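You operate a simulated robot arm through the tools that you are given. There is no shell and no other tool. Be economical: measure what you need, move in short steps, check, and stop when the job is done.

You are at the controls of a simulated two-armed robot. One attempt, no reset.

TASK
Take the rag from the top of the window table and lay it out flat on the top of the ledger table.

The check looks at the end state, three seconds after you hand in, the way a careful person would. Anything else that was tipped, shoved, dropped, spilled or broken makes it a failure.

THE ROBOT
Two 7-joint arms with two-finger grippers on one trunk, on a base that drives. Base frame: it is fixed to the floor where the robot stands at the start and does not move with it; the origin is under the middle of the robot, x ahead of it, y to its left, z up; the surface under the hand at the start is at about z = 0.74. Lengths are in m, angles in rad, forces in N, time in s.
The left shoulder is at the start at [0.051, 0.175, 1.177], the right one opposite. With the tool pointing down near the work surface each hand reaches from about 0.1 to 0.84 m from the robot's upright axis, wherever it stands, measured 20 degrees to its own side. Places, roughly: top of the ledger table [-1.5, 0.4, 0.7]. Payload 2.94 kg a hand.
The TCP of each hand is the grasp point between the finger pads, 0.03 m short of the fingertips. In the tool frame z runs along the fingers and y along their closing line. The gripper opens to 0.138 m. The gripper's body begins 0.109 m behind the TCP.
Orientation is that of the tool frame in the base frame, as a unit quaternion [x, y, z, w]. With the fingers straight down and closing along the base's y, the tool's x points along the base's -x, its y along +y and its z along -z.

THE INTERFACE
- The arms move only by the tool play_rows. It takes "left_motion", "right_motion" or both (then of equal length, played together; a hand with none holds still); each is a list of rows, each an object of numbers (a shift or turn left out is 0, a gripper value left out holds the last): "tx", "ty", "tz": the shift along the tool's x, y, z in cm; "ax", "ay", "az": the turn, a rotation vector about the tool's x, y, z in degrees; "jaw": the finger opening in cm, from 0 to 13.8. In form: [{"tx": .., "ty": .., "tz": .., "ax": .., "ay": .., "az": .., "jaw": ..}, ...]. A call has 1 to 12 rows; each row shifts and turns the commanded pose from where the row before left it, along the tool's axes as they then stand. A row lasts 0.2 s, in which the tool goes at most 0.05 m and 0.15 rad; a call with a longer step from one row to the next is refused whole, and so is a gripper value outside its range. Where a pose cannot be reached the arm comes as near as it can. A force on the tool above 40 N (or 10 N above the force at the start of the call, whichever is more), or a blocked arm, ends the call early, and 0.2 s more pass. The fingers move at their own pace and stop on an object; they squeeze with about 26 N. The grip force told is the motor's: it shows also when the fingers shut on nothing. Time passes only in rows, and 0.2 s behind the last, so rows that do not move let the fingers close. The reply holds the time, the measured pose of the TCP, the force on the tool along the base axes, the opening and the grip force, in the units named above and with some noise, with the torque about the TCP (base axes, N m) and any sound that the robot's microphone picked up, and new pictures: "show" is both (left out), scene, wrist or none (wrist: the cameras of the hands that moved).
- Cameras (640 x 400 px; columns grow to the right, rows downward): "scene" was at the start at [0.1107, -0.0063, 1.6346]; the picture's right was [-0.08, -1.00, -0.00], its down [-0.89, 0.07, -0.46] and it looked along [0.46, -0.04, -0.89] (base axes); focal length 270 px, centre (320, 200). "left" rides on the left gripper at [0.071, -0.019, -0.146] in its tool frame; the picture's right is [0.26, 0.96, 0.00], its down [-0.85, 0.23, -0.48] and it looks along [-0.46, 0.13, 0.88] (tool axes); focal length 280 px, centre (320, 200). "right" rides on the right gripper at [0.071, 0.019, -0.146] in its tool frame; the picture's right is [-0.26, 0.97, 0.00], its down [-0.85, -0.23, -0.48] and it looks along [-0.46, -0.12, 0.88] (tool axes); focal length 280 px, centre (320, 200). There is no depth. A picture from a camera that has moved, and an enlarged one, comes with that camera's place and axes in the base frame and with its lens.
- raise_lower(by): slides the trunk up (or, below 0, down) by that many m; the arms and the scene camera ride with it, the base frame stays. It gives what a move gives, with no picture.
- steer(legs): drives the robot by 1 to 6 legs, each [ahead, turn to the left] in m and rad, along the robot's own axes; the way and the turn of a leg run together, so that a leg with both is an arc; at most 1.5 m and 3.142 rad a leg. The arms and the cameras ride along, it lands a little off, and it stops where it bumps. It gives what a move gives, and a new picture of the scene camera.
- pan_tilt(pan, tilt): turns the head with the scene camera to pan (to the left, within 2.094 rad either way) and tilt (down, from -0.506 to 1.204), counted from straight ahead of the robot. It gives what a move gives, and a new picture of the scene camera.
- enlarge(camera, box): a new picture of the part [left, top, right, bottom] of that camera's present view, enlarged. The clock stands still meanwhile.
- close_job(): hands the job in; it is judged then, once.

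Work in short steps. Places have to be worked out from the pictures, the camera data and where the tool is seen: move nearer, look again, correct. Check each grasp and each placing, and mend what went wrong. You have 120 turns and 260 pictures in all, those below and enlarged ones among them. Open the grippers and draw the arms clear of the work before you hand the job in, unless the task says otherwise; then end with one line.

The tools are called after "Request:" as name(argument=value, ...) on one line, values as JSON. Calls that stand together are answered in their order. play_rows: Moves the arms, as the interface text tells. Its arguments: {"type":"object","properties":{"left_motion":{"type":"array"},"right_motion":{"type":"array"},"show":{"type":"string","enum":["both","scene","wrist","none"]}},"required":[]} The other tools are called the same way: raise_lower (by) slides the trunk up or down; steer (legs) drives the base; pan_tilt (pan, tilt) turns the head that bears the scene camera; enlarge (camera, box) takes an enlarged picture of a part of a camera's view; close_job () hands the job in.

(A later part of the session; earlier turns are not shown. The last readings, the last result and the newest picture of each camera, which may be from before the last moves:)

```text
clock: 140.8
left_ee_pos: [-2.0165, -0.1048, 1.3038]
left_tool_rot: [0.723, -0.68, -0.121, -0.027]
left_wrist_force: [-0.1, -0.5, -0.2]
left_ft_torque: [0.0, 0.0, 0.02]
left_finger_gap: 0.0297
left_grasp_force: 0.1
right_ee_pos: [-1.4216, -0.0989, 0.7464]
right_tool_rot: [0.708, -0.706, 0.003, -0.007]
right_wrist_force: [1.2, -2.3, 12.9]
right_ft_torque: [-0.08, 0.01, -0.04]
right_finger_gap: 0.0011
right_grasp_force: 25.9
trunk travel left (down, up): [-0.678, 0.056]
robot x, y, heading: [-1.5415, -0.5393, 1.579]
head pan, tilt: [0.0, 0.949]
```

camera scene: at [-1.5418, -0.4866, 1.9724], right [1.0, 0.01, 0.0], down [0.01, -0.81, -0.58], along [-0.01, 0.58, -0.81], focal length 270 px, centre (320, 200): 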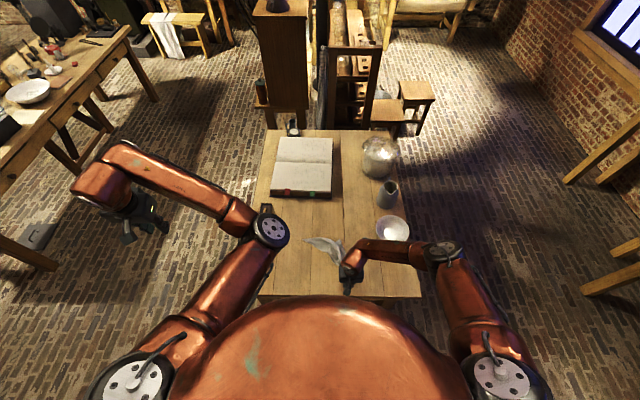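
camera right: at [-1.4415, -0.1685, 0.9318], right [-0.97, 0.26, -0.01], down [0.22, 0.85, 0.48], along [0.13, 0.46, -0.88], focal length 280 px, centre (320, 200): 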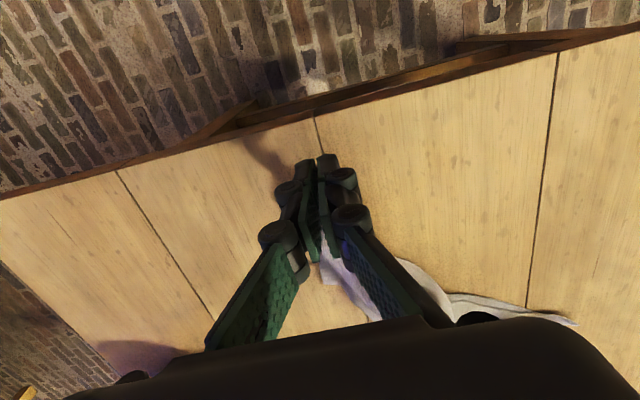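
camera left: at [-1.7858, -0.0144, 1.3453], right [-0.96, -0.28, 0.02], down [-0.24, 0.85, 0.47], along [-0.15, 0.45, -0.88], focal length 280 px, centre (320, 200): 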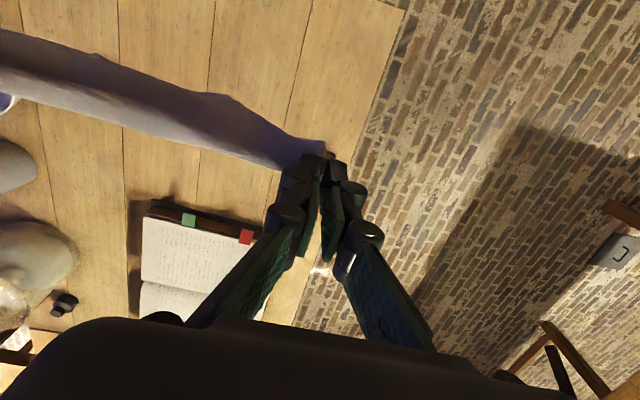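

Contact: table top at about z 0.717 (TCP 0.747). I release, rise and move the right hand aside to look.

Request:
play_rows(right_motion=[{"tz": -0.3, "jaw": 3}, {}, {"tz": -2}, {"tz": -4}, {"tz": -4.5}, {"tz": -4.5}, {"tz": -4}, {"ty": -4}, {"ty": -4}, {"ty": -4}, {"ty": -4}], show="none")

Request:
enlarge(camera="scene", box=[260, 210, 400, 310])

```text
clock: 143.2
left_ee_pos: [-2.0125, -0.1045, 1.3037]
left_tool_rot: [0.722, -0.68, -0.121, -0.026]
left_wrist_force: [1.1, -0.2, -0.3]
left_ft_torque: [0.0, 0.05, 0.03]
left_finger_gap: 0.0299
left_grasp_force: 0.0
right_ee_pos: [-1.2599, -0.0984, 0.9404]
right_tool_rot: [0.708, -0.706, 0.003, -0.005]
right_wrist_force: [-0.5, -0.6, 0.7]
right_ft_torque: [0.02, 0.05, 0.0]
right_finger_gap: 0.0301
right_grasp_force: 0.1
trunk travel left (down, up): [-0.678, 0.056]
robot x, y, heading: [-1.5399, -0.5473, 1.577]
head pan, tilt: [0.0, 0.949]
```

```text
4.00 times, centred on (330, 260) of scene
camera zoom: at [-1.5384, -0.4874, 1.9724], right [1.0, 0.01, 0.0], down [0.01, -0.81, -0.58], along [-0.01, 0.58, -0.81], focal length 1080 px, centre (280, -40)
```

zoom: 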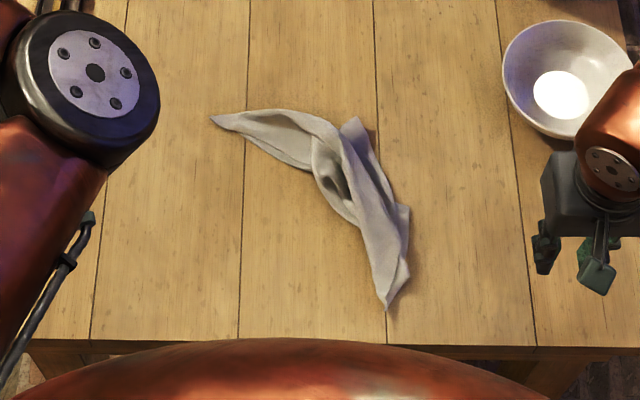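

The rag is on the ledger table but crumpled; nothing else was disturbed. I zoom in to find two adjacent corners for a proper edge grip.

Request:
enlarge(camera="scene", box=[308, 232, 368, 292])

```text
6.67 times, centred on (338, 262) of scene
camera zoom: at [-1.5384, -0.4874, 1.9724], right [1.0, 0.01, 0.0], down [0.01, -0.81, -0.58], along [-0.01, 0.58, -0.81], focal length 1800 px, centre (200, -213)
```

zoom: 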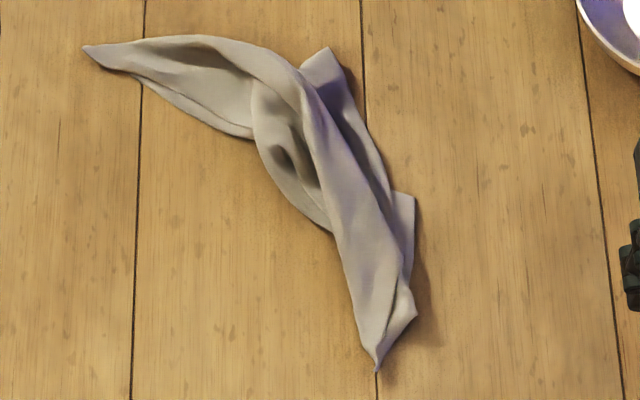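

Four corners are distinguishable: A (-1.638, 0.159), B (-1.453, 0.155), C (-1.388, 0.034), D (-1.42,-0.08). I'll grip A (left) and C (right), an edge pair, well apart. First raise the right hand and level the left, then lower the trunk for reach.

Request:
play_rows(left_motion=[{"ax": 2.4, "ay": 4}, {"ax": 2.4, "ay": 4}, {"ax": 2.4, "ay": 4}, {}, {}], right_motion=[{"tz": -4}, {"tz": -4}, {"tz": -4}, {"tz": -4}, {}], show="none")

Request:
raise_lower(by=-0.2)

```text
clock: 144.4
left_ee_pos: [-2.0147, -0.1039, 1.3032]
left_tool_rot: [0.728, -0.685, -0.002, -0.001]
left_wrist_force: [-0.3, -0.4, 0.8]
left_ft_torque: [-0.05, -0.04, -0.02]
left_finger_gap: 0.03
left_grasp_force: 0.2
right_ee_pos: [-1.2622, -0.0993, 1.1042]
right_tool_rot: [0.708, -0.706, 0.002, -0.005]
right_wrist_force: [-0.1, 0.2, 0.1]
right_ft_torque: [-0.05, 0.04, 0.0]
right_finger_gap: 0.0298
right_grasp_force: 0.1
trunk travel left (down, up): [-0.678, 0.056]
robot x, y, heading: [-1.5405, -0.5412, 1.576]
head pan, tilt: [0.0, 0.949]
```

```text
clock: 146.6
left_ee_pos: [-2.0143, -0.1047, 1.103]
left_tool_rot: [0.728, -0.685, -0.003, -0.002]
left_wrist_force: [0.0, -0.9, -0.8]
left_ft_torque: [-0.01, -0.01, 0.0]
left_finger_gap: 0.0298
left_grasp_force: 0.1
right_ee_pos: [-1.2642, -0.0989, 0.901]
right_tool_rot: [0.708, -0.706, 0.002, -0.006]
right_wrist_force: [-0.7, 0.3, 0.7]
right_ft_torque: [0.01, 0.0, 0.0]
right_finger_gap: 0.03
right_grasp_force: 0.0
trunk travel left (down, up): [-0.478, 0.256]
robot x, y, heading: [-1.5428, -0.5422, 1.58]
head pan, tilt: [0.0, 0.949]
```

Move the left hand over A first, staying high, to see how the arm configures.

Request:
play_rows(left_motion=[{"az": 3.5, "tx": -1}, {"ty": -3.3, "tx": -2.3}, {"ty": -3.3, "tx": -2.3}, {"ty": -3.3, "tx": -2.3}, {"ty": -3.3, "tx": -2.3}, {"ty": -3.3, "tx": -2.3}, {"ty": -3.3, "tx": -2.3}, {"ty": -3.3, "tx": -2.3}, {"ty": -3.3, "tx": -2.3}, {"ty": -3.3, "tx": -2.3}, {"ty": -3.3, "tx": -2.3}, {"ty": -3.3, "tx": -2.3}])

```text
clock: 149.2
left_ee_pos: [-1.6507, 0.1615, 1.1022]
left_tool_rot: [0.708, -0.706, -0.003, -0.001]
left_wrist_force: [0.5, -0.1, 0.1]
left_ft_torque: [-0.03, 0.06, -0.02]
left_finger_gap: 0.0302
left_grasp_force: 0.0
right_ee_pos: [-1.2631, -0.0988, 0.9003]
right_tool_rot: [0.708, -0.706, 0.002, -0.005]
right_wrist_force: [0.3, -0.3, -0.1]
right_ft_torque: [-0.03, 0.01, -0.02]
right_finger_gap: 0.0299
right_grasp_force: 0.0
trunk travel left (down, up): [-0.478, 0.256]
robot x, y, heading: [-1.544, -0.5378, 1.585]
head pan, tilt: [0.0, 0.949]
camera scene: at [-1.5401, -0.4667, 1.7726], right [1.0, 0.01, 0.0], down [0.01, -0.81, -0.58], along [-0.01, 0.58, -0.81], focal length 270 px, centre (320, 200)
camera left: at [-1.6311, 0.0889, 1.2475], right [-0.96, -0.26, 0.0], down [-0.23, 0.85, 0.48], along [-0.13, 0.46, -0.88], focal length 280 px, centre (320, 200)
```

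scene: 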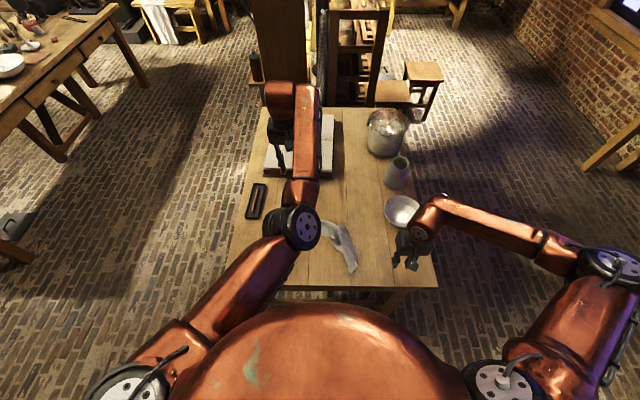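
left: 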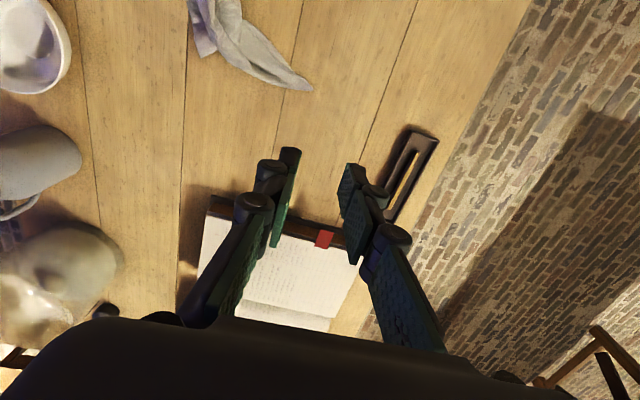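

Left arm configures well; A confirmed at (-1.634, 0.156). I lower toward it, watching for obstruction.

Request:
play_rows(left_motion=[{"ty": -2.5, "tx": 0.5, "jaw": 4}, {"tz": 4.3}, {"tz": 4.3}, {"tz": 4.3}, {"tz": 4.3}, {"tz": 4.3}, {"tz": 4.3}, {"tz": 4}, {}])

```text
clock: 151.2
left_ee_pos: [-1.6272, 0.1557, 0.8023]
left_tool_rot: [0.707, -0.707, -0.002, -0.001]
left_wrist_force: [0.3, 0.3, -0.2]
left_ft_torque: [0.03, -0.03, 0.04]
left_finger_gap: 0.0397
left_grasp_force: 0.1
right_ee_pos: [-1.2643, -0.0997, 0.9009]
right_tool_rot: [0.708, -0.706, 0.003, -0.005]
right_wrist_force: [0.5, 0.4, -0.6]
right_ft_torque: [0.0, 0.0, 0.0]
right_finger_gap: 0.03
right_grasp_force: 0.0
trunk travel left (down, up): [-0.478, 0.256]
robot x, y, heading: [-1.5401, -0.5394, 1.582]
head pan, tilt: [0.0, 0.949]
camera scene: at [-1.5409, -0.4679, 1.7727], right [1.0, 0.01, 0.0], down [0.01, -0.81, -0.58], along [-0.01, 0.58, -0.81], focal length 270 px, centre (320, 200)
camera left: at [-1.6073, 0.0835, 0.947], right [-0.96, -0.26, 0.0], down [-0.23, 0.85, 0.48], along [-0.13, 0.46, -0.88], focal length 280 px, centre (320, 200)
```

scene: 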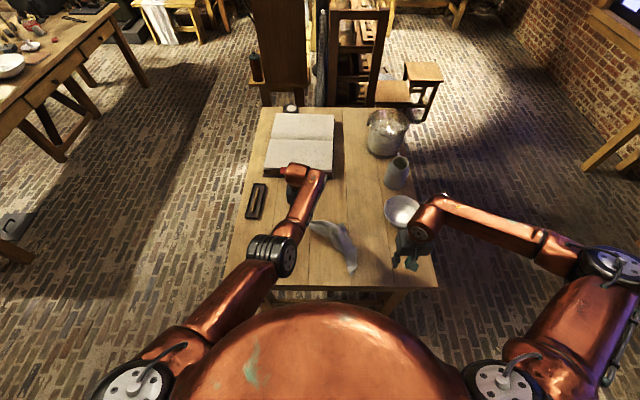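
left: 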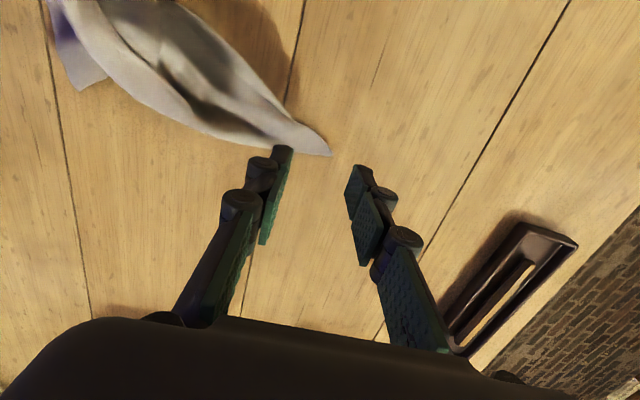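

Clear line of sight: A tip between the left fingers, B at about (-1.44, 0.158). I lower the left onto A (inner finger 4 cm in) while the right comes over B, high.

Request:
play_rows(left_motion=[{"ty": -0.8, "tz": 1.5}, {"tz": 1.5}, {"tz": 1}, {"tz": 0.7}, {"tz": 0.5}, {"tz": 0.3}, {}, {}], right_motion=[{"ty": 3, "tx": -2}, {"ty": 3, "tx": -3.5}, {"ty": 3, "tx": -3.5}, {"ty": 3, "tx": -3.5}, {"ty": 3, "tx": -3.5}, {"ty": 3, "tx": -3.5}, {"tx": -3.5, "jaw": 3.5}, {}])

```text
clock: 153.0
left_ee_pos: [-1.6063, 0.1712, 0.7759]
left_tool_rot: [-0.701, 0.713, 0.011, 0.025]
left_wrist_force: [0.1, 0.8, -0.4]
left_ft_torque: [0.0, 0.01, 0.01]
left_finger_gap: 0.0401
left_grasp_force: 0.1
left hand out of reach, approached as far as the arm can: row 3, 4, 5, 6
right_ee_pos: [-1.4437, 0.1297, 0.8989]
right_tool_rot: [0.709, -0.705, 0.002, -0.006]
right_wrist_force: [0.8, -0.4, 0.6]
right_ft_torque: [-0.01, -0.04, 0.02]
right_finger_gap: 0.0352
right_grasp_force: 0.2
trunk travel left (down, up): [-0.478, 0.256]
robot x, y, heading: [-1.5378, -0.5367, 1.578]
head pan, tilt: [0.0, 0.949]
camera scene: at [-1.5417, -0.4678, 1.7727], right [1.0, 0.01, 0.0], down [0.01, -0.81, -0.58], along [-0.01, 0.58, -0.81], focal length 270 px, centre (320, 200)
camera right: at [-1.4639, 0.0576, 1.0434], right [-0.97, 0.26, -0.01], down [0.22, 0.85, 0.48], along [0.13, 0.46, -0.88], focal length 280 px, centre (320, 200)
camera left: at [-1.5904, 0.0928, 0.9177], right [-0.97, -0.25, -0.03], down [-0.23, 0.83, 0.51], along [-0.1, 0.51, -0.86], focal length 280 px, centre (320, 200)
```

scene: 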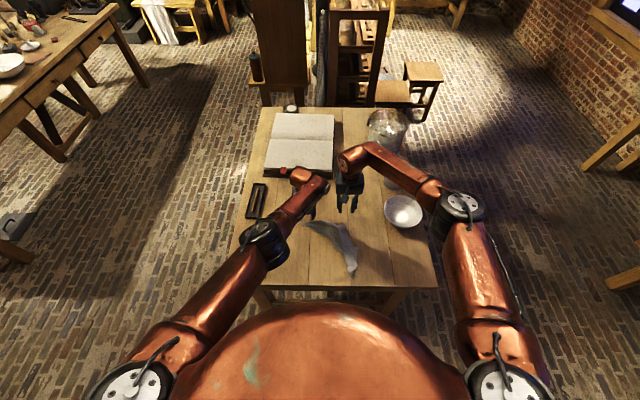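
right: 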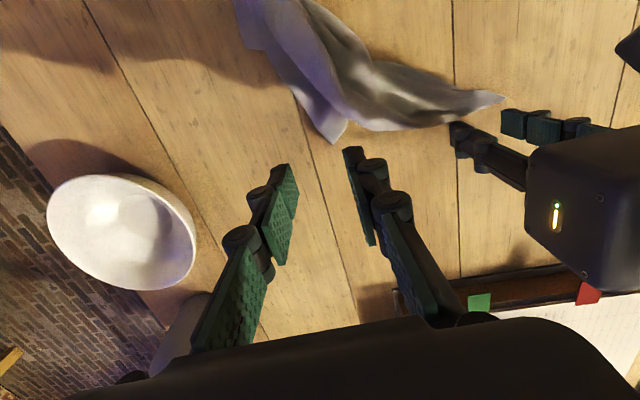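
left: 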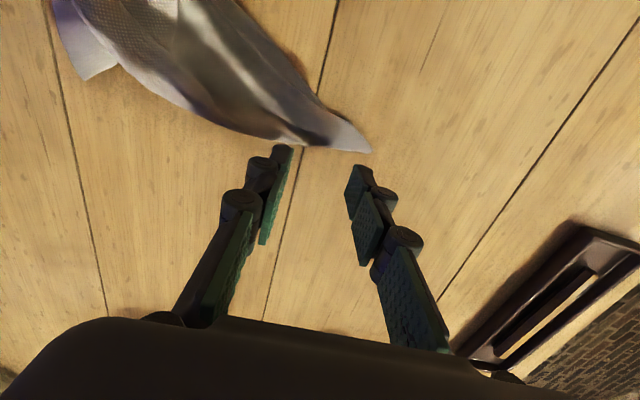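

The left ran out of downward reach; trunk must come down a bit. I raise the left 9 cm, turn it 90° (closing across the A tip, giving clearance to the right hand), then lower the trunk 10 cm.

Request:
play_rows(left_motion=[{"tz": -4.5, "ax": -1.1, "ay": 2.9}, {"tz": -4.5}, {"az": 8.5, "jaw": 5}, {"az": 8.5}, {"az": 8.5}, {"az": 8.5}, {"az": 8.5}, {"az": 8.5}, {"az": 8.5}, {"az": 8.5}, {"az": 8.5}, {"az": 8.5}], show="none")

Request:
raise_lower(by=-0.09)

Request:
enlarge(camera="left", box=[0, 0, 640, 400])

Request:
enlarge(camera="right", box=[0, 0, 640, 400])

```text
clock: 155.6
left_ee_pos: [-1.6003, 0.1572, 0.8246]
left_tool_rot: [-0.042, 0.999, -0.023, -0.011]
left_wrist_force: [0.0, 0.4, 0.3]
left_ft_torque: [0.01, 0.0, 0.0]
left_finger_gap: 0.0501
left_grasp_force: 0.0
left hand out of reach, approached as far as the arm can: row 2
right_ee_pos: [-1.4434, 0.1287, 0.8982]
right_tool_rot: [0.708, -0.706, 0.003, -0.006]
right_wrist_force: [0.5, -0.3, 0.6]
right_ft_torque: [-0.04, 0.02, 0.0]
right_finger_gap: 0.0352
right_grasp_force: 0.0
trunk travel left (down, up): [-0.478, 0.256]
robot x, y, heading: [-1.5402, -0.5396, 1.577]
head pan, tilt: [0.0, 0.949]
```

```text
clock: 156.7
left_ee_pos: [-1.6008, 0.1667, 0.7499]
left_tool_rot: [-0.043, 0.999, -0.013, -0.013]
left_wrist_force: [-2.2, 3.9, 19.7]
left_ft_torque: [0.24, -0.15, 0.12]
left_finger_gap: 0.034
left_grasp_force: 3.8
right_ee_pos: [-1.4456, 0.1293, 0.8141]
right_tool_rot: [0.709, -0.705, 0.004, -0.004]
right_wrist_force: [0.1, -0.3, 0.4]
right_ft_torque: [-0.04, 0.01, 0.02]
right_finger_gap: 0.035
right_grasp_force: 0.1
trunk travel left (down, up): [-0.395, 0.339]
robot x, y, heading: [-1.5386, -0.5376, 1.581]
head pan, tilt: [0.0, 0.949]
stopped: the force on the tool passed its limit at 49 N (the readings are from after the stop); the commanded pose is now the measured one
```

```text
1.00 times, centred on (320, 200) of left (not enlarged: the box is as wide or as high as the picture)
camera zoom: at [-1.6659, 0.1442, 0.8977], right [-0.34, 0.94, -0.02], down [0.84, 0.31, 0.45], along [0.42, 0.14, -0.9], focal length 280 px, centre (320, 200)
```

zoom: 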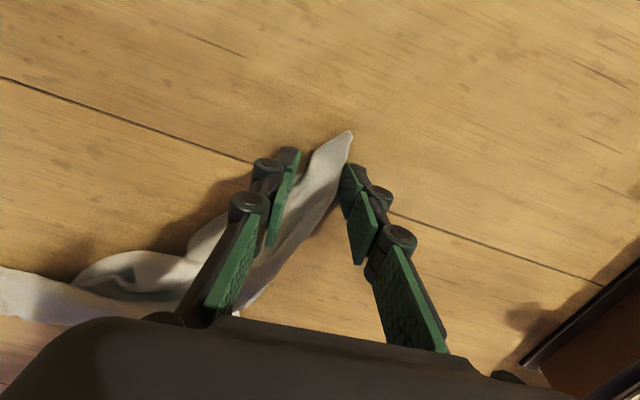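

```text
1.00 times, centred on (320, 200) of right (not enlarged: the box is as wide or as high as the picture)
camera zoom: at [-1.4661, 0.0586, 0.958], right [-0.97, 0.26, -0.01], down [0.22, 0.85, 0.48], along [0.13, 0.46, -0.88], focal length 280 px, centre (320, 200)
```

zoom: 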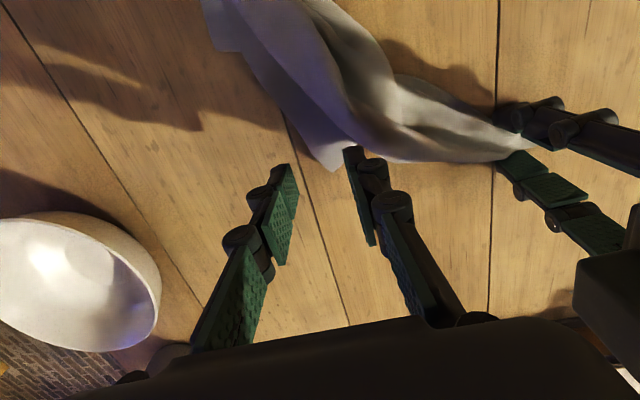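

The left touches down with the A tip right between its fingers. I close the left and bring the right down on B.

Request:
play_rows(left_motion=[{"tz": -0.3, "jaw": 2}, {"jaw": 0}, {}, {}, {}, {}, {}], right_motion=[{"ty": 0.4, "tx": -0.2}, {"tz": 2}, {"tz": 2}, {"tz": 1.5}, {"tz": 0.7}, {"tz": 0.5}, {}], show="wrist")

```text
clock: 158.2
left_ee_pos: [-1.6017, 0.1621, 0.7492]
left_tool_rot: [-0.043, 0.999, -0.017, -0.013]
left_wrist_force: [-0.2, -0.8, 4.8]
left_ft_torque: [0.13, -0.02, 0.01]
left_finger_gap: 0.0025
left_grasp_force: 27.8
right_ee_pos: [-1.4479, 0.1317, 0.7494]
right_tool_rot: [0.709, -0.705, 0.002, -0.007]
right_wrist_force: [-2.7, 1.7, 20.8]
right_ft_torque: [-0.14, 0.05, 0.02]
right_finger_gap: 0.0407
right_grasp_force: 1.7
trunk travel left (down, up): [-0.395, 0.339]
robot x, y, heading: [-1.5434, -0.5401, 1.58]
head pan, tilt: [0.0, 0.949]
camera right: at [-1.468, 0.0606, 0.893], right [-0.97, 0.26, -0.01], down [0.22, 0.85, 0.48], along [0.13, 0.46, -0.88], focal length 280 px, centre (320, 200)
camera left: at [-1.6669, 0.1407, 0.8977], right [-0.34, 0.94, -0.03], down [0.84, 0.32, 0.44], along [0.42, 0.13, -0.9], focal length 280 px, centre (320, 200)
```

right: 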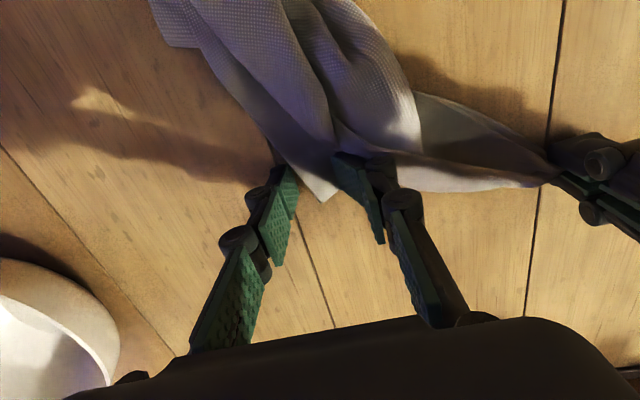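
left: 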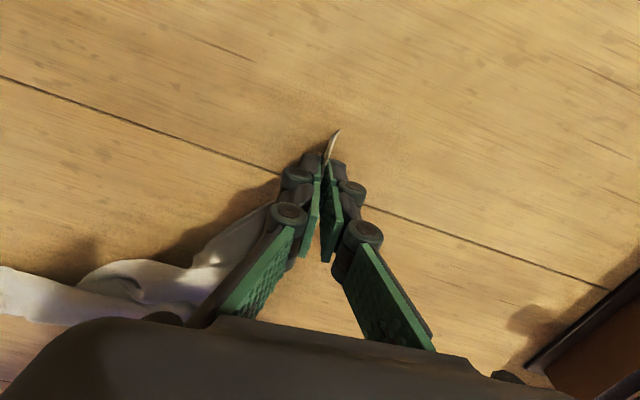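

A is firmly held; B lies between the right fingers. Close the right (easing the pressure slightly).

Request:
play_rows(right_motion=[{"tz": -0.2, "jaw": 2}, {"jaw": 0}, {}, {}, {}, {}], show="wrist")

```text
clock: 159.7
left_ee_pos: [-1.6019, 0.1624, 0.7494]
left_tool_rot: [-0.043, 0.999, -0.018, -0.013]
left_wrist_force: [1.2, -1.0, 2.5]
left_ft_torque: [0.03, -0.03, 0.01]
left_finger_gap: 0.0015
left_grasp_force: 21.3
right_ee_pos: [-1.4485, 0.1311, 0.7507]
right_tool_rot: [0.709, -0.705, 0.003, -0.004]
right_wrist_force: [-0.1, -0.3, 13.4]
right_ft_torque: [0.03, 0.67, 0.0]
right_finger_gap: 0.0036
right_grasp_force: 28.9
trunk travel left (down, up): [-0.395, 0.339]
robot x, y, heading: [-1.5447, -0.5383, 1.585]
head pan, tilt: [0.0, 0.949]
camera right: at [-1.4687, 0.0597, 0.8943], right [-0.97, 0.26, -0.01], down [0.22, 0.85, 0.48], along [0.13, 0.46, -0.88], focal length 280 px, centre (320, 200)
```

right: 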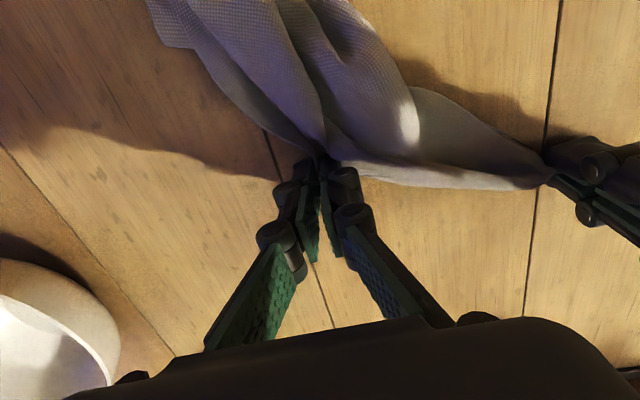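

Both corners held. Lift gently together, opening the gap by a few centimetres.

Request:
play_rows(left_motion=[{"tz": -1}, {"tz": -1.5}, {"tz": -1.5, "tx": 0.4}, {"tz": -1.5, "tx": 0.4}, {"tz": -1.5, "tx": 0.4}, {"tz": -1.5, "tx": 0.4}, {"tz": -1.5, "tx": 0.4}, {"tz": -1.5}, {"tz": -1.5}, {}], right_motion=[{"tz": -1}, {"tz": -1.5}, {"tz": -1.5, "ty": -0.5}, {"tz": -1.5, "ty": -0.5}, {"tz": -1.5, "ty": -0.5}, {"tz": -1.5, "ty": -0.5}, {"tz": -1.5, "ty": -0.5}, {"tz": -1.5}, {"tz": -1.5}, {}])

```text
clock: 161.8
left_ee_pos: [-1.6175, 0.1658, 0.8803]
left_tool_rot: [-0.043, 0.999, -0.018, -0.013]
left_wrist_force: [-0.2, -0.3, -1.1]
left_ft_torque: [-0.01, 0.01, -0.02]
left_finger_gap: 0.0055
left_grasp_force: 26.4
right_ee_pos: [-1.4256, 0.1321, 0.8792]
right_tool_rot: [0.708, -0.706, 0.004, -0.004]
right_wrist_force: [0.1, 0.7, 1.1]
right_ft_torque: [0.02, 0.1, 0.02]
right_finger_gap: 0.0009
right_grasp_force: 20.4
trunk travel left (down, up): [-0.395, 0.339]
robot x, y, heading: [-1.5406, -0.5437, 1.583]
head pan, tilt: [0.0, 0.949]
camera scene: at [-1.542, -0.4407, 1.6895], right [1.0, 0.01, 0.0], down [0.01, -0.81, -0.58], along [-0.01, 0.58, -0.81], focal length 270 px, centre (320, 200)
camera right: at [-1.4462, 0.0607, 1.0238], right [-0.97, 0.26, -0.01], down [0.22, 0.85, 0.48], along [0.13, 0.46, -0.88], focal length 280 px, centre (320, 200)
camera left: at [-1.6826, 0.1456, 1.0281], right [-0.34, 0.94, -0.03], down [0.84, 0.32, 0.44], along [0.42, 0.13, -0.9], focal length 280 px, centre (320, 200)
```

scene: 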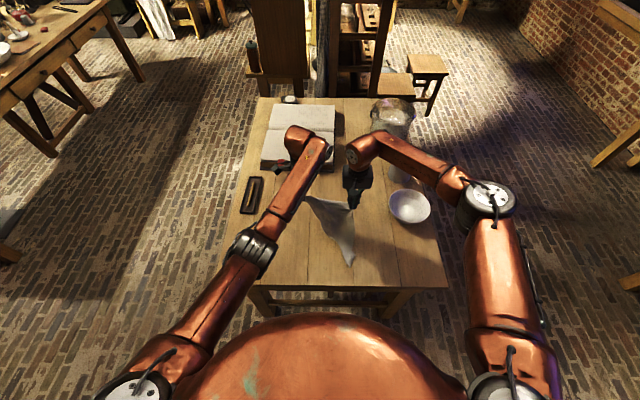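
right: 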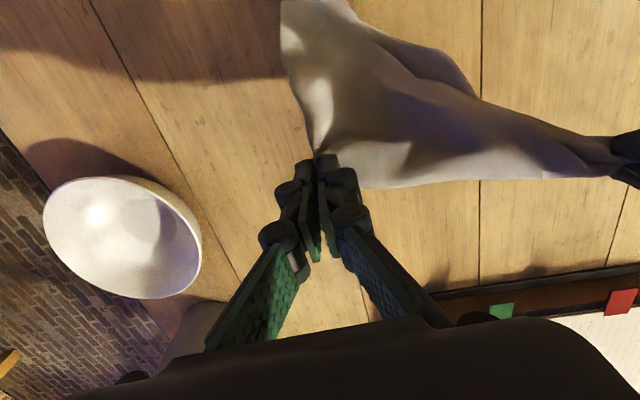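
left: 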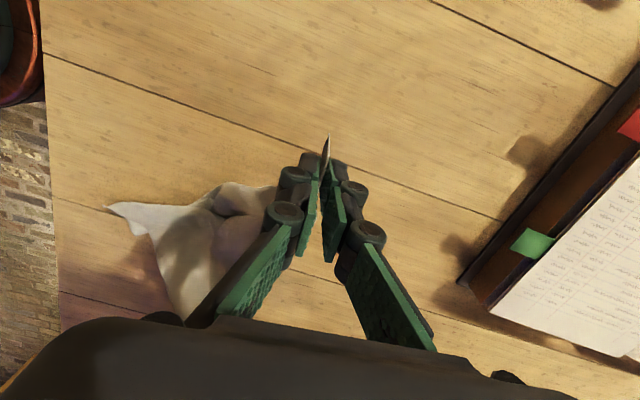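

Excellent – the top edge A–B is now straight between the hands and the rag hangs open. I raise further so it hangs free and untwists.

Request:
play_rows(left_motion=[{"tz": -1.5}, {"tz": -1.5}, {"tz": -1.5}, {"tz": -1.5}, {"tz": -1.5}, {"tz": -1.5}, {"tz": -1.5}, {"tz": -1.5}, {"tz": -1.5}, {"tz": -1.5}, {"tz": -1.5}, {"tz": -1.5}], right_motion=[{"tz": -1.5, "ty": -0.3}, {"tz": -1.5, "ty": -0.3}, {"tz": -1.5, "ty": -0.3}, {"tz": -1.5, "ty": -0.3}, {"tz": -1.5, "ty": -0.3}, {"tz": -1.5}, {"tz": -1.5}, {"tz": -1.5}, {"tz": -1.5}, {"tz": -1.5}, {"tz": -1.5}, {"tz": -1.5}])

```text
clock: 164.4
left_ee_pos: [-1.6138, 0.1723, 1.059]
left_tool_rot: [-0.043, 0.999, -0.017, -0.013]
left_wrist_force: [1.4, 0.9, 3.8]
left_ft_torque: [-0.07, 0.0, 0.02]
left_finger_gap: 0.0015
left_grasp_force: 19.9
right_ee_pos: [-1.4115, 0.1318, 1.0609]
right_tool_rot: [0.708, -0.706, 0.004, -0.006]
right_wrist_force: [0.6, -0.4, 2.2]
right_ft_torque: [0.03, -0.01, 0.0]
right_finger_gap: 0.0012
right_grasp_force: 24.8
trunk travel left (down, up): [-0.395, 0.339]
robot x, y, heading: [-1.539, -0.5401, 1.58]
head pan, tilt: [0.0, 0.949]
camera scene: at [-1.5421, -0.4419, 1.6897], right [1.0, 0.01, 0.0], down [0.01, -0.81, -0.58], along [-0.01, 0.58, -0.81], focal length 270 px, centre (320, 200)
camera right: at [-1.4329, 0.0604, 1.205], right [-0.97, 0.26, -0.01], down [0.22, 0.85, 0.48], along [0.13, 0.46, -0.88], focal length 280 px, centre (320, 200)
camera left: at [-1.6794, 0.1518, 1.2073], right [-0.34, 0.94, -0.03], down [0.84, 0.32, 0.44], along [0.42, 0.13, -0.9], focal length 280 px, centre (320, 200)
```

scene: 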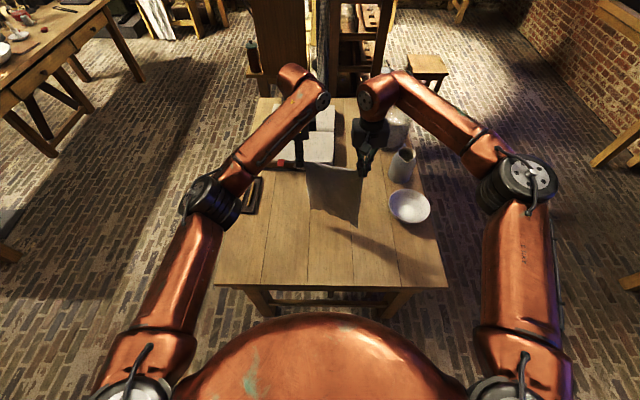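
right: 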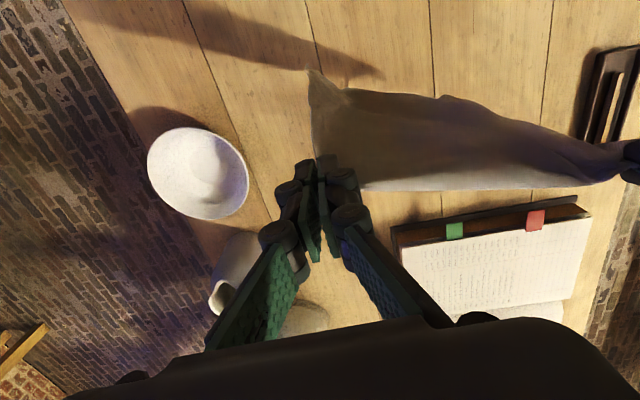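
left: 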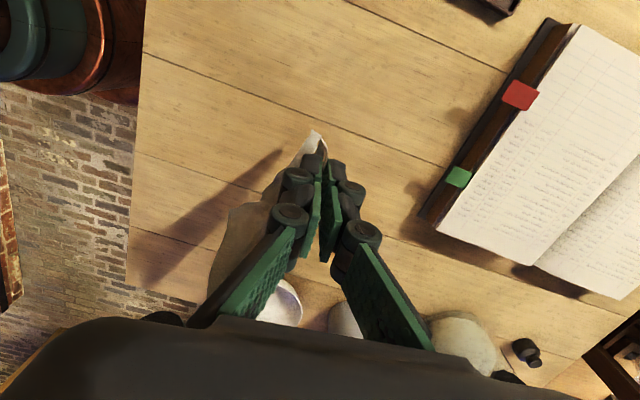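

The rag now hangs as a clean rectangle, bottom just touching the table. I move both hands a bit farther forward (to y≈0.22) before laying it toward me.

Request:
play_rows(left_motion=[{"ty": 1}, {"ty": 1}, {"ty": 1}, {"ty": 1}, {"ty": 1}, {}, {}], right_motion=[{"tx": -1.8}, {"tx": -1.8}, {"tx": -1.8}, {"tx": -1.8}, {"tx": -1.8}, {}, {}], show="scene")

```text
clock: 166.1
left_ee_pos: [-1.6182, 0.221, 1.0574]
left_tool_rot: [-0.043, 0.999, -0.018, -0.013]
left_wrist_force: [0.1, -3.1, 6.0]
left_ft_torque: [-0.59, 0.03, -0.07]
left_finger_gap: 0.001
left_grasp_force: 20.9
right_ee_pos: [-1.4129, 0.2215, 1.0612]
right_tool_rot: [0.709, -0.705, 0.005, -0.004]
right_wrist_force: [-1.5, -0.1, 0.4]
right_ft_torque: [0.01, -0.05, 0.0]
right_finger_gap: 0.0013
right_grasp_force: 20.6
trunk travel left (down, up): [-0.395, 0.339]
robot x, y, heading: [-1.5424, -0.5384, 1.58]
head pan, tilt: [0.0, 0.949]
camera scene: at [-1.542, -0.4409, 1.6896], right [1.0, 0.01, 0.0], down [0.01, -0.81, -0.58], along [-0.01, 0.58, -0.81], focal length 270 px, centre (320, 200)
```

scene: 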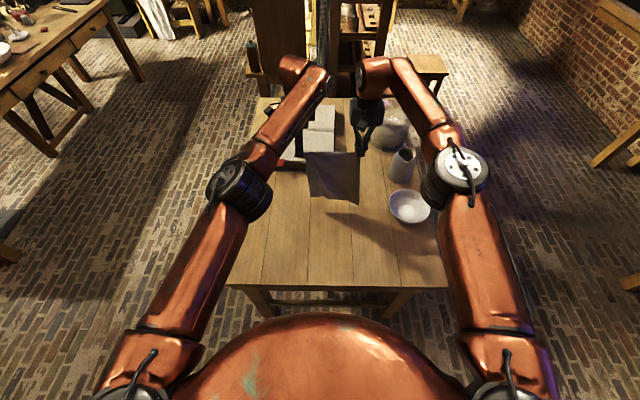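

Now lay it: hands come down and back together, first part.

Request:
play_rows(left_motion=[{"tz": 2, "ty": -0.5}, {"tz": 2.3, "ty": -1.2}, {"tz": 2.3, "ty": -1.8}, {"tz": 2.3, "ty": -2}, {"tz": 2.3, "ty": -2}, {"tz": 2.3, "ty": -2.2}, {"tz": 2.3, "ty": -2.2}], right_motion=[{"tz": 2, "tx": 0.5}, {"tz": 2.3, "tx": 1.2}, {"tz": 2.3, "tx": 1.8}, {"tz": 2.3, "tx": 2}, {"tz": 2.3, "tx": 2}, {"tz": 2.3, "tx": 2.2}, {"tz": 2.3, "tx": 2.2}], show="scene")

Request:
enlarge(camera="scene", box=[250, 110, 450, 290])

```text
clock: 167.7
left_ee_pos: [-1.6108, 0.0996, 0.9039]
left_tool_rot: [-0.043, 0.999, -0.018, -0.013]
left_wrist_force: [-0.4, -3.3, 4.7]
left_ft_torque: [-0.04, -0.06, -0.02]
left_finger_gap: 0.0012
left_grasp_force: 24.8
right_ee_pos: [-1.4096, 0.1029, 0.9]
right_tool_rot: [0.708, -0.706, 0.003, -0.004]
right_wrist_force: [0.1, 0.5, 0.2]
right_ft_torque: [0.0, -0.01, 0.0]
right_finger_gap: 0.0036
right_grasp_force: 23.0
trunk travel left (down, up): [-0.395, 0.339]
robot x, y, heading: [-1.5449, -0.5428, 1.585]
head pan, tilt: [0.0, 0.949]
camera scene: at [-1.5421, -0.4414, 1.6897], right [1.0, 0.01, 0.0], down [0.01, -0.81, -0.58], along [-0.01, 0.58, -0.81], focal length 270 px, centre (320, 200)
```

scene: 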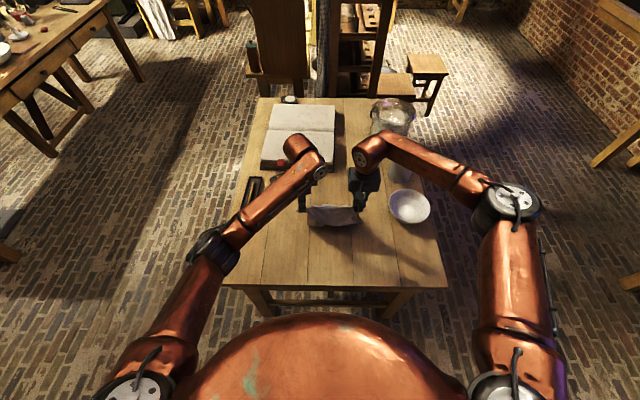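

```text
2.22 times, centred on (350, 200) of scene
camera zoom: at [-1.5421, -0.4414, 1.6897], right [1.0, 0.01, 0.0], down [0.01, -0.81, -0.58], along [-0.01, 0.58, -0.81], focal length 600 px, centre (253, 200)
```

zoom: 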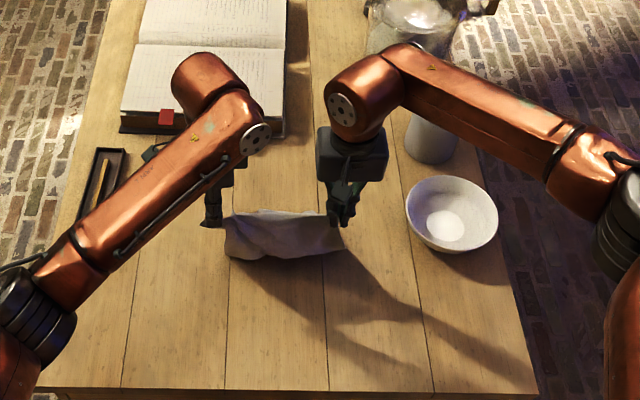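

It's laying forward as planned. Continue down and back to the table.

Request:
play_rows(left_motion=[{"tz": 1.8, "ty": -2}, {"tz": 1.8, "ty": -2}, {"tz": 1.8, "ty": -2}, {"tz": 1.8, "ty": -2}, {"tz": 1.8, "ty": -2}, {"tz": 1.8, "ty": -2}, {"tz": 1.5, "ty": -2}, {"tz": 0.8, "ty": -1.5}, {}], right_motion=[{"tz": 1.8, "tx": 2}, {"tz": 1.8, "tx": 2}, {"tz": 1.8, "tx": 2}, {"tz": 1.8, "tx": 2}, {"tz": 1.8, "tx": 2}, {"tz": 1.8, "tx": 2}, {"tz": 1.5, "tx": 2}, {"tz": 0.8, "tx": 1.5}, {}], show="scene")

Request:
enlarge(camera="scene", box=[250, 130, 430, 300])

```text
clock: 169.7
left_ee_pos: [-1.5996, -0.0646, 0.7747]
left_tool_rot: [-0.043, 0.999, -0.018, -0.013]
left_wrist_force: [0.5, 0.2, -1.9]
left_ft_torque: [0.01, 0.03, 0.01]
left_finger_gap: 0.0052
left_grasp_force: 33.3
right_ee_pos: [-1.4088, -0.0522, 0.7715]
right_tool_rot: [0.708, -0.706, 0.004, -0.004]
right_wrist_force: [0.9, 0.4, 2.5]
right_ft_torque: [0.01, 0.07, 0.01]
right_finger_gap: 0.0008
right_grasp_force: 22.7
trunk travel left (down, up): [-0.395, 0.339]
robot x, y, heading: [-1.5382, -0.5396, 1.581]
head pan, tilt: [0.0, 0.949]
camera scene: at [-1.5421, -0.4409, 1.6896], right [1.0, 0.01, 0.0], down [0.01, -0.81, -0.58], along [-0.01, 0.58, -0.81], focal length 270 px, centre (320, 200)
```

scene: 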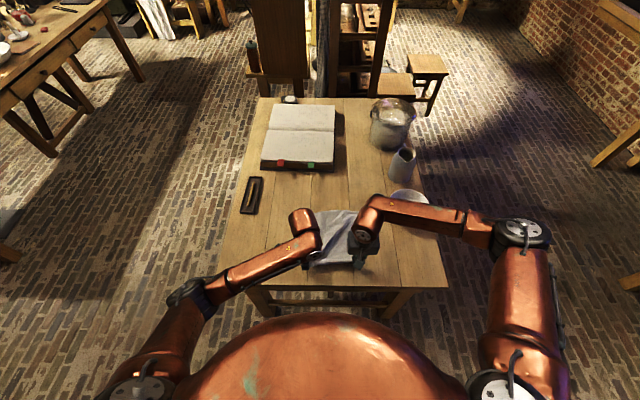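

```text
2.35 times, centred on (340, 215) of scene
camera zoom: at [-1.5421, -0.4409, 1.6896], right [1.0, 0.01, 0.0], down [0.01, -0.81, -0.58], along [-0.01, 0.58, -0.81], focal length 635 px, centre (273, 165)
```

zoom: 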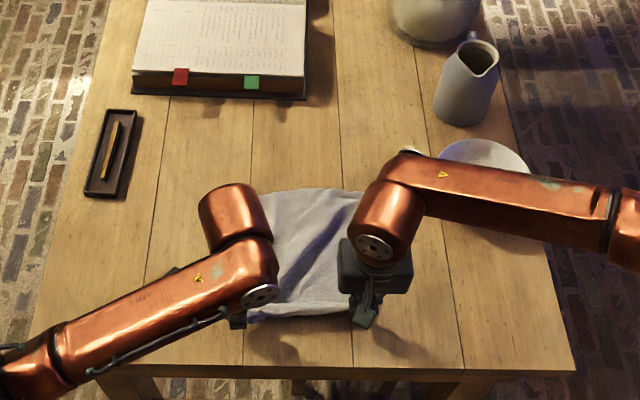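

Nearly flat. I draw it back 1.5 cm, spread slightly and set the corners down on the table.

Request:
play_rows(left_motion=[{"tz": 0.5, "ty": -0.8, "tx": 0.5}, {"tz": 0.6, "ty": -0.7, "tx": 0.5}, {"tz": 0.6, "tx": 0.3}, {"tz": 0.5}, {}], right_motion=[{"tz": 0.5, "tx": 1.0, "ty": -0.7}, {"tz": 0.6, "tx": 1.0, "ty": -0.7}, {"tz": 0.6, "ty": -0.6}, {"tz": 0.3}, {}], show="wrist")

```text
clock: 170.8
left_ee_pos: [-1.6109, -0.0783, 0.7565]
left_tool_rot: [-0.043, 0.999, -0.017, -0.013]
left_wrist_force: [0.4, -0.1, -1.8]
left_ft_torque: [-0.04, -0.02, -0.02]
left_finger_gap: 0.0057
left_grasp_force: 32.7
right_ee_pos: [-1.3872, -0.0722, 0.751]
right_tool_rot: [0.709, -0.705, 0.004, -0.004]
right_wrist_force: [-0.8, 0.1, 1.4]
right_ft_torque: [0.04, 0.03, 0.01]
right_finger_gap: 0.0028
right_grasp_force: 22.2
trunk travel left (down, up): [-0.395, 0.339]
robot x, y, heading: [-1.5413, -0.5398, 1.582]
head pan, tilt: [0.0, 0.949]
camera right: at [-1.4076, -0.1438, 0.8947], right [-0.97, 0.26, -0.01], down [0.22, 0.85, 0.48], along [0.13, 0.46, -0.88], focal length 280 px, centre (320, 200)
camera left: at [-1.6769, -0.0988, 0.9042], right [-0.34, 0.94, -0.03], down [0.84, 0.32, 0.44], along [0.42, 0.13, -0.9], focal length 280 px, centre (320, 200)
```

right: 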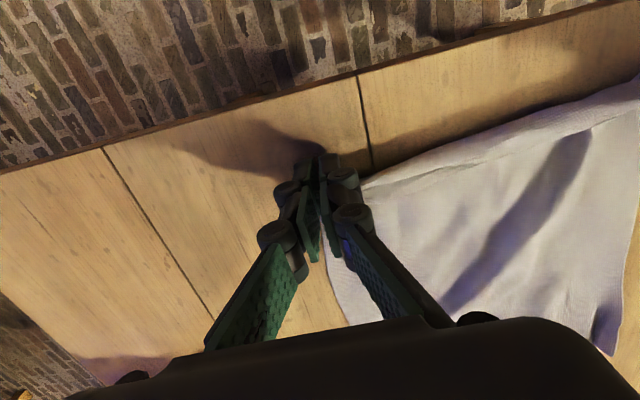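
left: 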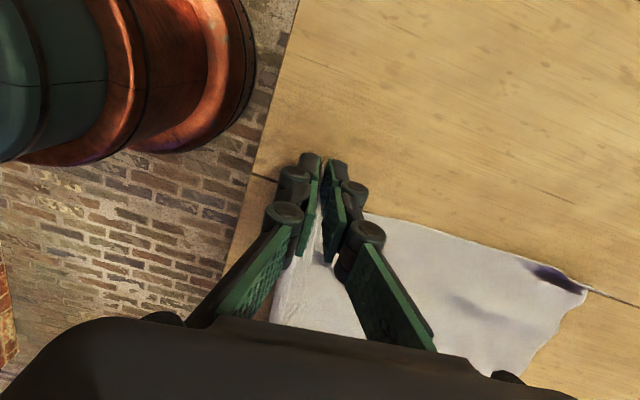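

Laid out nicely. Set the corners fully down, open, and lift straight off.

Request:
play_rows(left_motion=[{"tz": 0.5}, {"tz": 0.3}, {"jaw": 1.5}, {"jaw": 4}, {}, {"tz": -1.5}, {"tz": -3}, {"tz": -4}, {"tz": -4}, {"tz": -4}, {}], right_motion=[{"tz": 0.2}, {"tz": 0.1}, {"jaw": 1.5}, {"jaw": 4}, {}, {"tz": -1.5}, {"tz": -3}, {"tz": -4}, {"tz": -4}, {"tz": -4}, {}])

```text
clock: 173.2
left_ee_pos: [-1.6095, -0.0714, 0.9112]
left_tool_rot: [-0.043, 0.999, -0.018, -0.013]
left_wrist_force: [0.1, 0.5, -0.5]
left_ft_torque: [0.0, 0.0, -0.01]
left_finger_gap: 0.0403
left_grasp_force: 0.1
right_ee_pos: [-1.3884, -0.0731, 0.9119]
right_tool_rot: [0.71, -0.705, 0.004, -0.004]
right_wrist_force: [0.1, 0.1, -0.1]
right_ft_torque: [-0.02, 0.02, 0.02]
right_finger_gap: 0.0401
right_grasp_force: 0.0
trunk travel left (down, up): [-0.395, 0.339]
robot x, y, heading: [-1.5394, -0.5414, 1.579]
head pan, tilt: [0.0, 0.949]
camera scene: at [-1.5422, -0.4404, 1.6895], right [1.0, 0.01, 0.0], down [0.01, -0.81, -0.58], along [-0.01, 0.58, -0.81], focal length 270 px, centre (320, 200)
camera right: at [-1.4086, -0.1452, 1.0562], right [-0.97, 0.26, -0.01], down [0.22, 0.85, 0.48], along [0.13, 0.46, -0.88], focal length 280 px, centre (320, 200)
camera left: at [-1.6745, -0.092, 1.0599], right [-0.34, 0.94, -0.03], down [0.84, 0.32, 0.44], along [0.42, 0.13, -0.9], focal length 280 px, centre (320, 200)
```

scene: 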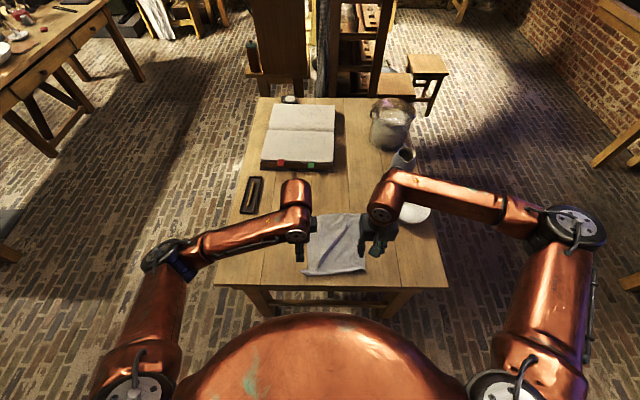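
right: 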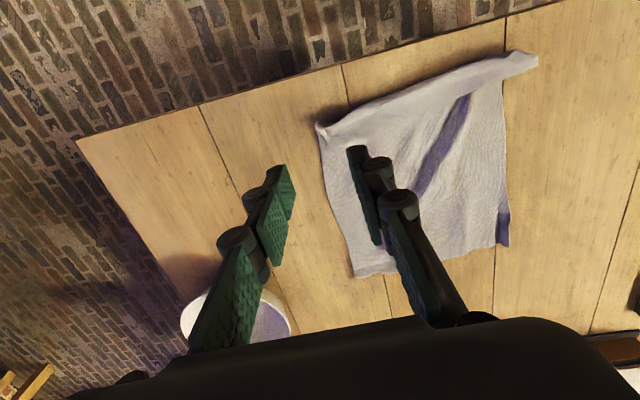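
left: 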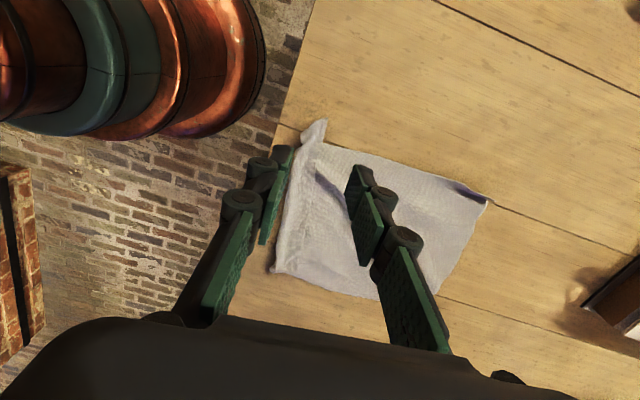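

Laid out. I clear the hands sideways and inspect closely.

Request:
play_rows(left_motion=[{"tx": 4, "tz": -2}, {"tx": 4, "tz": -2}, {"tx": 4}, {"tx": 4}, {"tx": 4}, {}], right_motion=[{"ty": -4, "tz": -1}, {"ty": -4}, {"ty": -4}, {"ty": -3}, {}, {}], show="none")

Request:
enlarge(camera="scene", box=[285, 200, 385, 290])

```text
clock: 174.7
left_ee_pos: [-1.8071, -0.0877, 0.9594]
left_tool_rot: [-0.042, 0.999, -0.018, -0.013]
left_wrist_force: [0.6, 0.0, -0.4]
left_ft_torque: [0.0, 0.01, -0.01]
left_finger_gap: 0.0401
left_grasp_force: 0.0
right_ee_pos: [-1.2375, -0.07, 0.9249]
right_tool_rot: [0.708, -0.706, 0.004, -0.003]
right_wrist_force: [0.5, 0.4, 0.6]
right_ft_torque: [0.0, 0.04, -0.01]
right_finger_gap: 0.0397
right_grasp_force: 0.0
trunk travel left (down, up): [-0.395, 0.339]
robot x, y, heading: [-1.5411, -0.5375, 1.585]
head pan, tilt: [0.0, 0.949]
```

```text
4.44 times, centred on (335, 245) of scene
camera zoom: at [-1.5406, -0.4405, 1.6895], right [1.0, 0.01, 0.0], down [0.01, -0.81, -0.58], along [-0.01, 0.58, -0.81], focal length 1200 px, centre (253, 0)
```

zoom: 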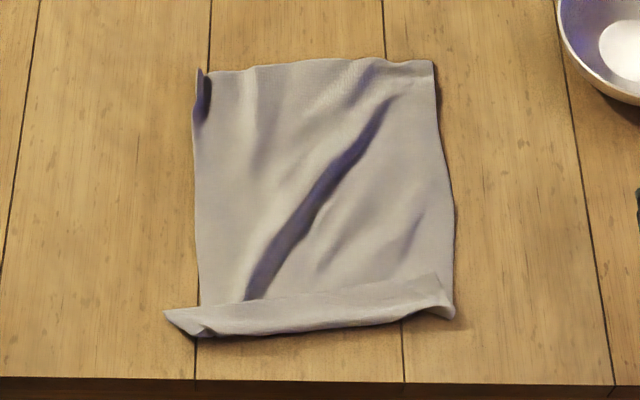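

Mostly flat, but the near edge is folded over as a hem and there's a diagonal ridge. I'll re-hang it by the two far corners (≈(-1.597,0.171) and (-1.376,0.184)), letting the hem drop open, and lay again. Hands go above those corners.

Request:
play_rows(left_motion=[{"tx": -2.8, "ty": 3.1, "jaw": 3}, {"tx": -2.8, "ty": 3.1}, {"tx": -2.8, "ty": 3.1}, {"tx": -2.8, "ty": 3.1}, {"tx": -2.8, "ty": 3.1}, {"tx": -2.8, "ty": 3.1}, {"tx": -2.8, "ty": 3.1}, {"tx": -2.8, "ty": 3.1}, {"tz": 4}, {"tz": 4}, {"tz": 4}, {"tz": 3.5}], right_motion=[{"ty": 1.9, "tx": -3, "jaw": 3}, {"ty": 1.9, "tx": -3}, {"ty": 1.9, "tx": -3}, {"ty": 1.9, "tx": -3}, {"ty": 1.9, "tx": -3}, {"ty": 1.9, "tx": -3}, {"ty": 1.9, "tx": -3}, {"ty": 1.9, "tx": -3}, {"tz": 3}, {"tz": 3}, {"tz": 3}, {"tz": 3}], show="wrist")

```text
clock: 177.2
left_ee_pos: [-1.6091, 0.174, 0.7888]
left_tool_rot: [-0.043, 0.999, -0.018, -0.013]
left_wrist_force: [0.3, 0.9, 0.2]
left_ft_torque: [-0.03, -0.01, -0.04]
left_finger_gap: 0.0302
left_grasp_force: 0.0
right_ee_pos: [-1.3913, 0.1662, 0.804]
right_tool_rot: [0.709, -0.705, 0.004, -0.004]
right_wrist_force: [-0.9, -1.3, 0.7]
right_ft_torque: [-0.03, 0.01, 0.0]
right_finger_gap: 0.0302
right_grasp_force: 0.1
trunk travel left (down, up): [-0.395, 0.339]
robot x, y, heading: [-1.5426, -0.5425, 1.581]
head pan, tilt: [0.0, 0.949]
camera right: at [-1.4117, 0.0956, 0.9493], right [-0.97, 0.26, -0.01], down [0.22, 0.85, 0.48], along [0.13, 0.46, -0.88], focal length 280 px, centre (320, 200)
camera left: at [-1.6749, 0.1545, 0.9374], right [-0.34, 0.94, -0.03], down [0.84, 0.32, 0.44], along [0.42, 0.13, -0.9], focal length 280 px, centre (320, 200)
```

right: 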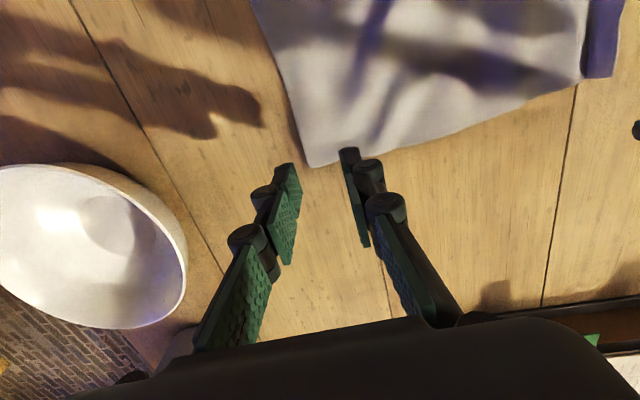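
left: 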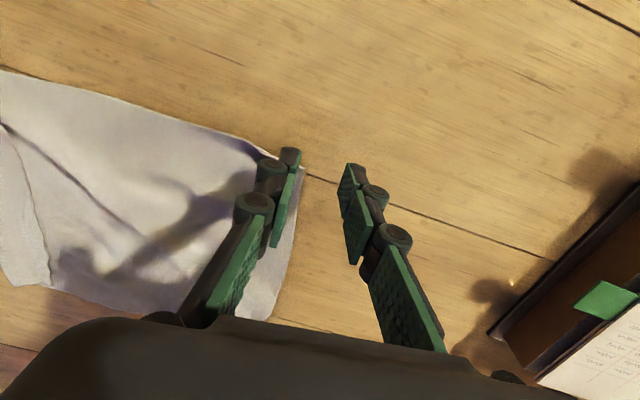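

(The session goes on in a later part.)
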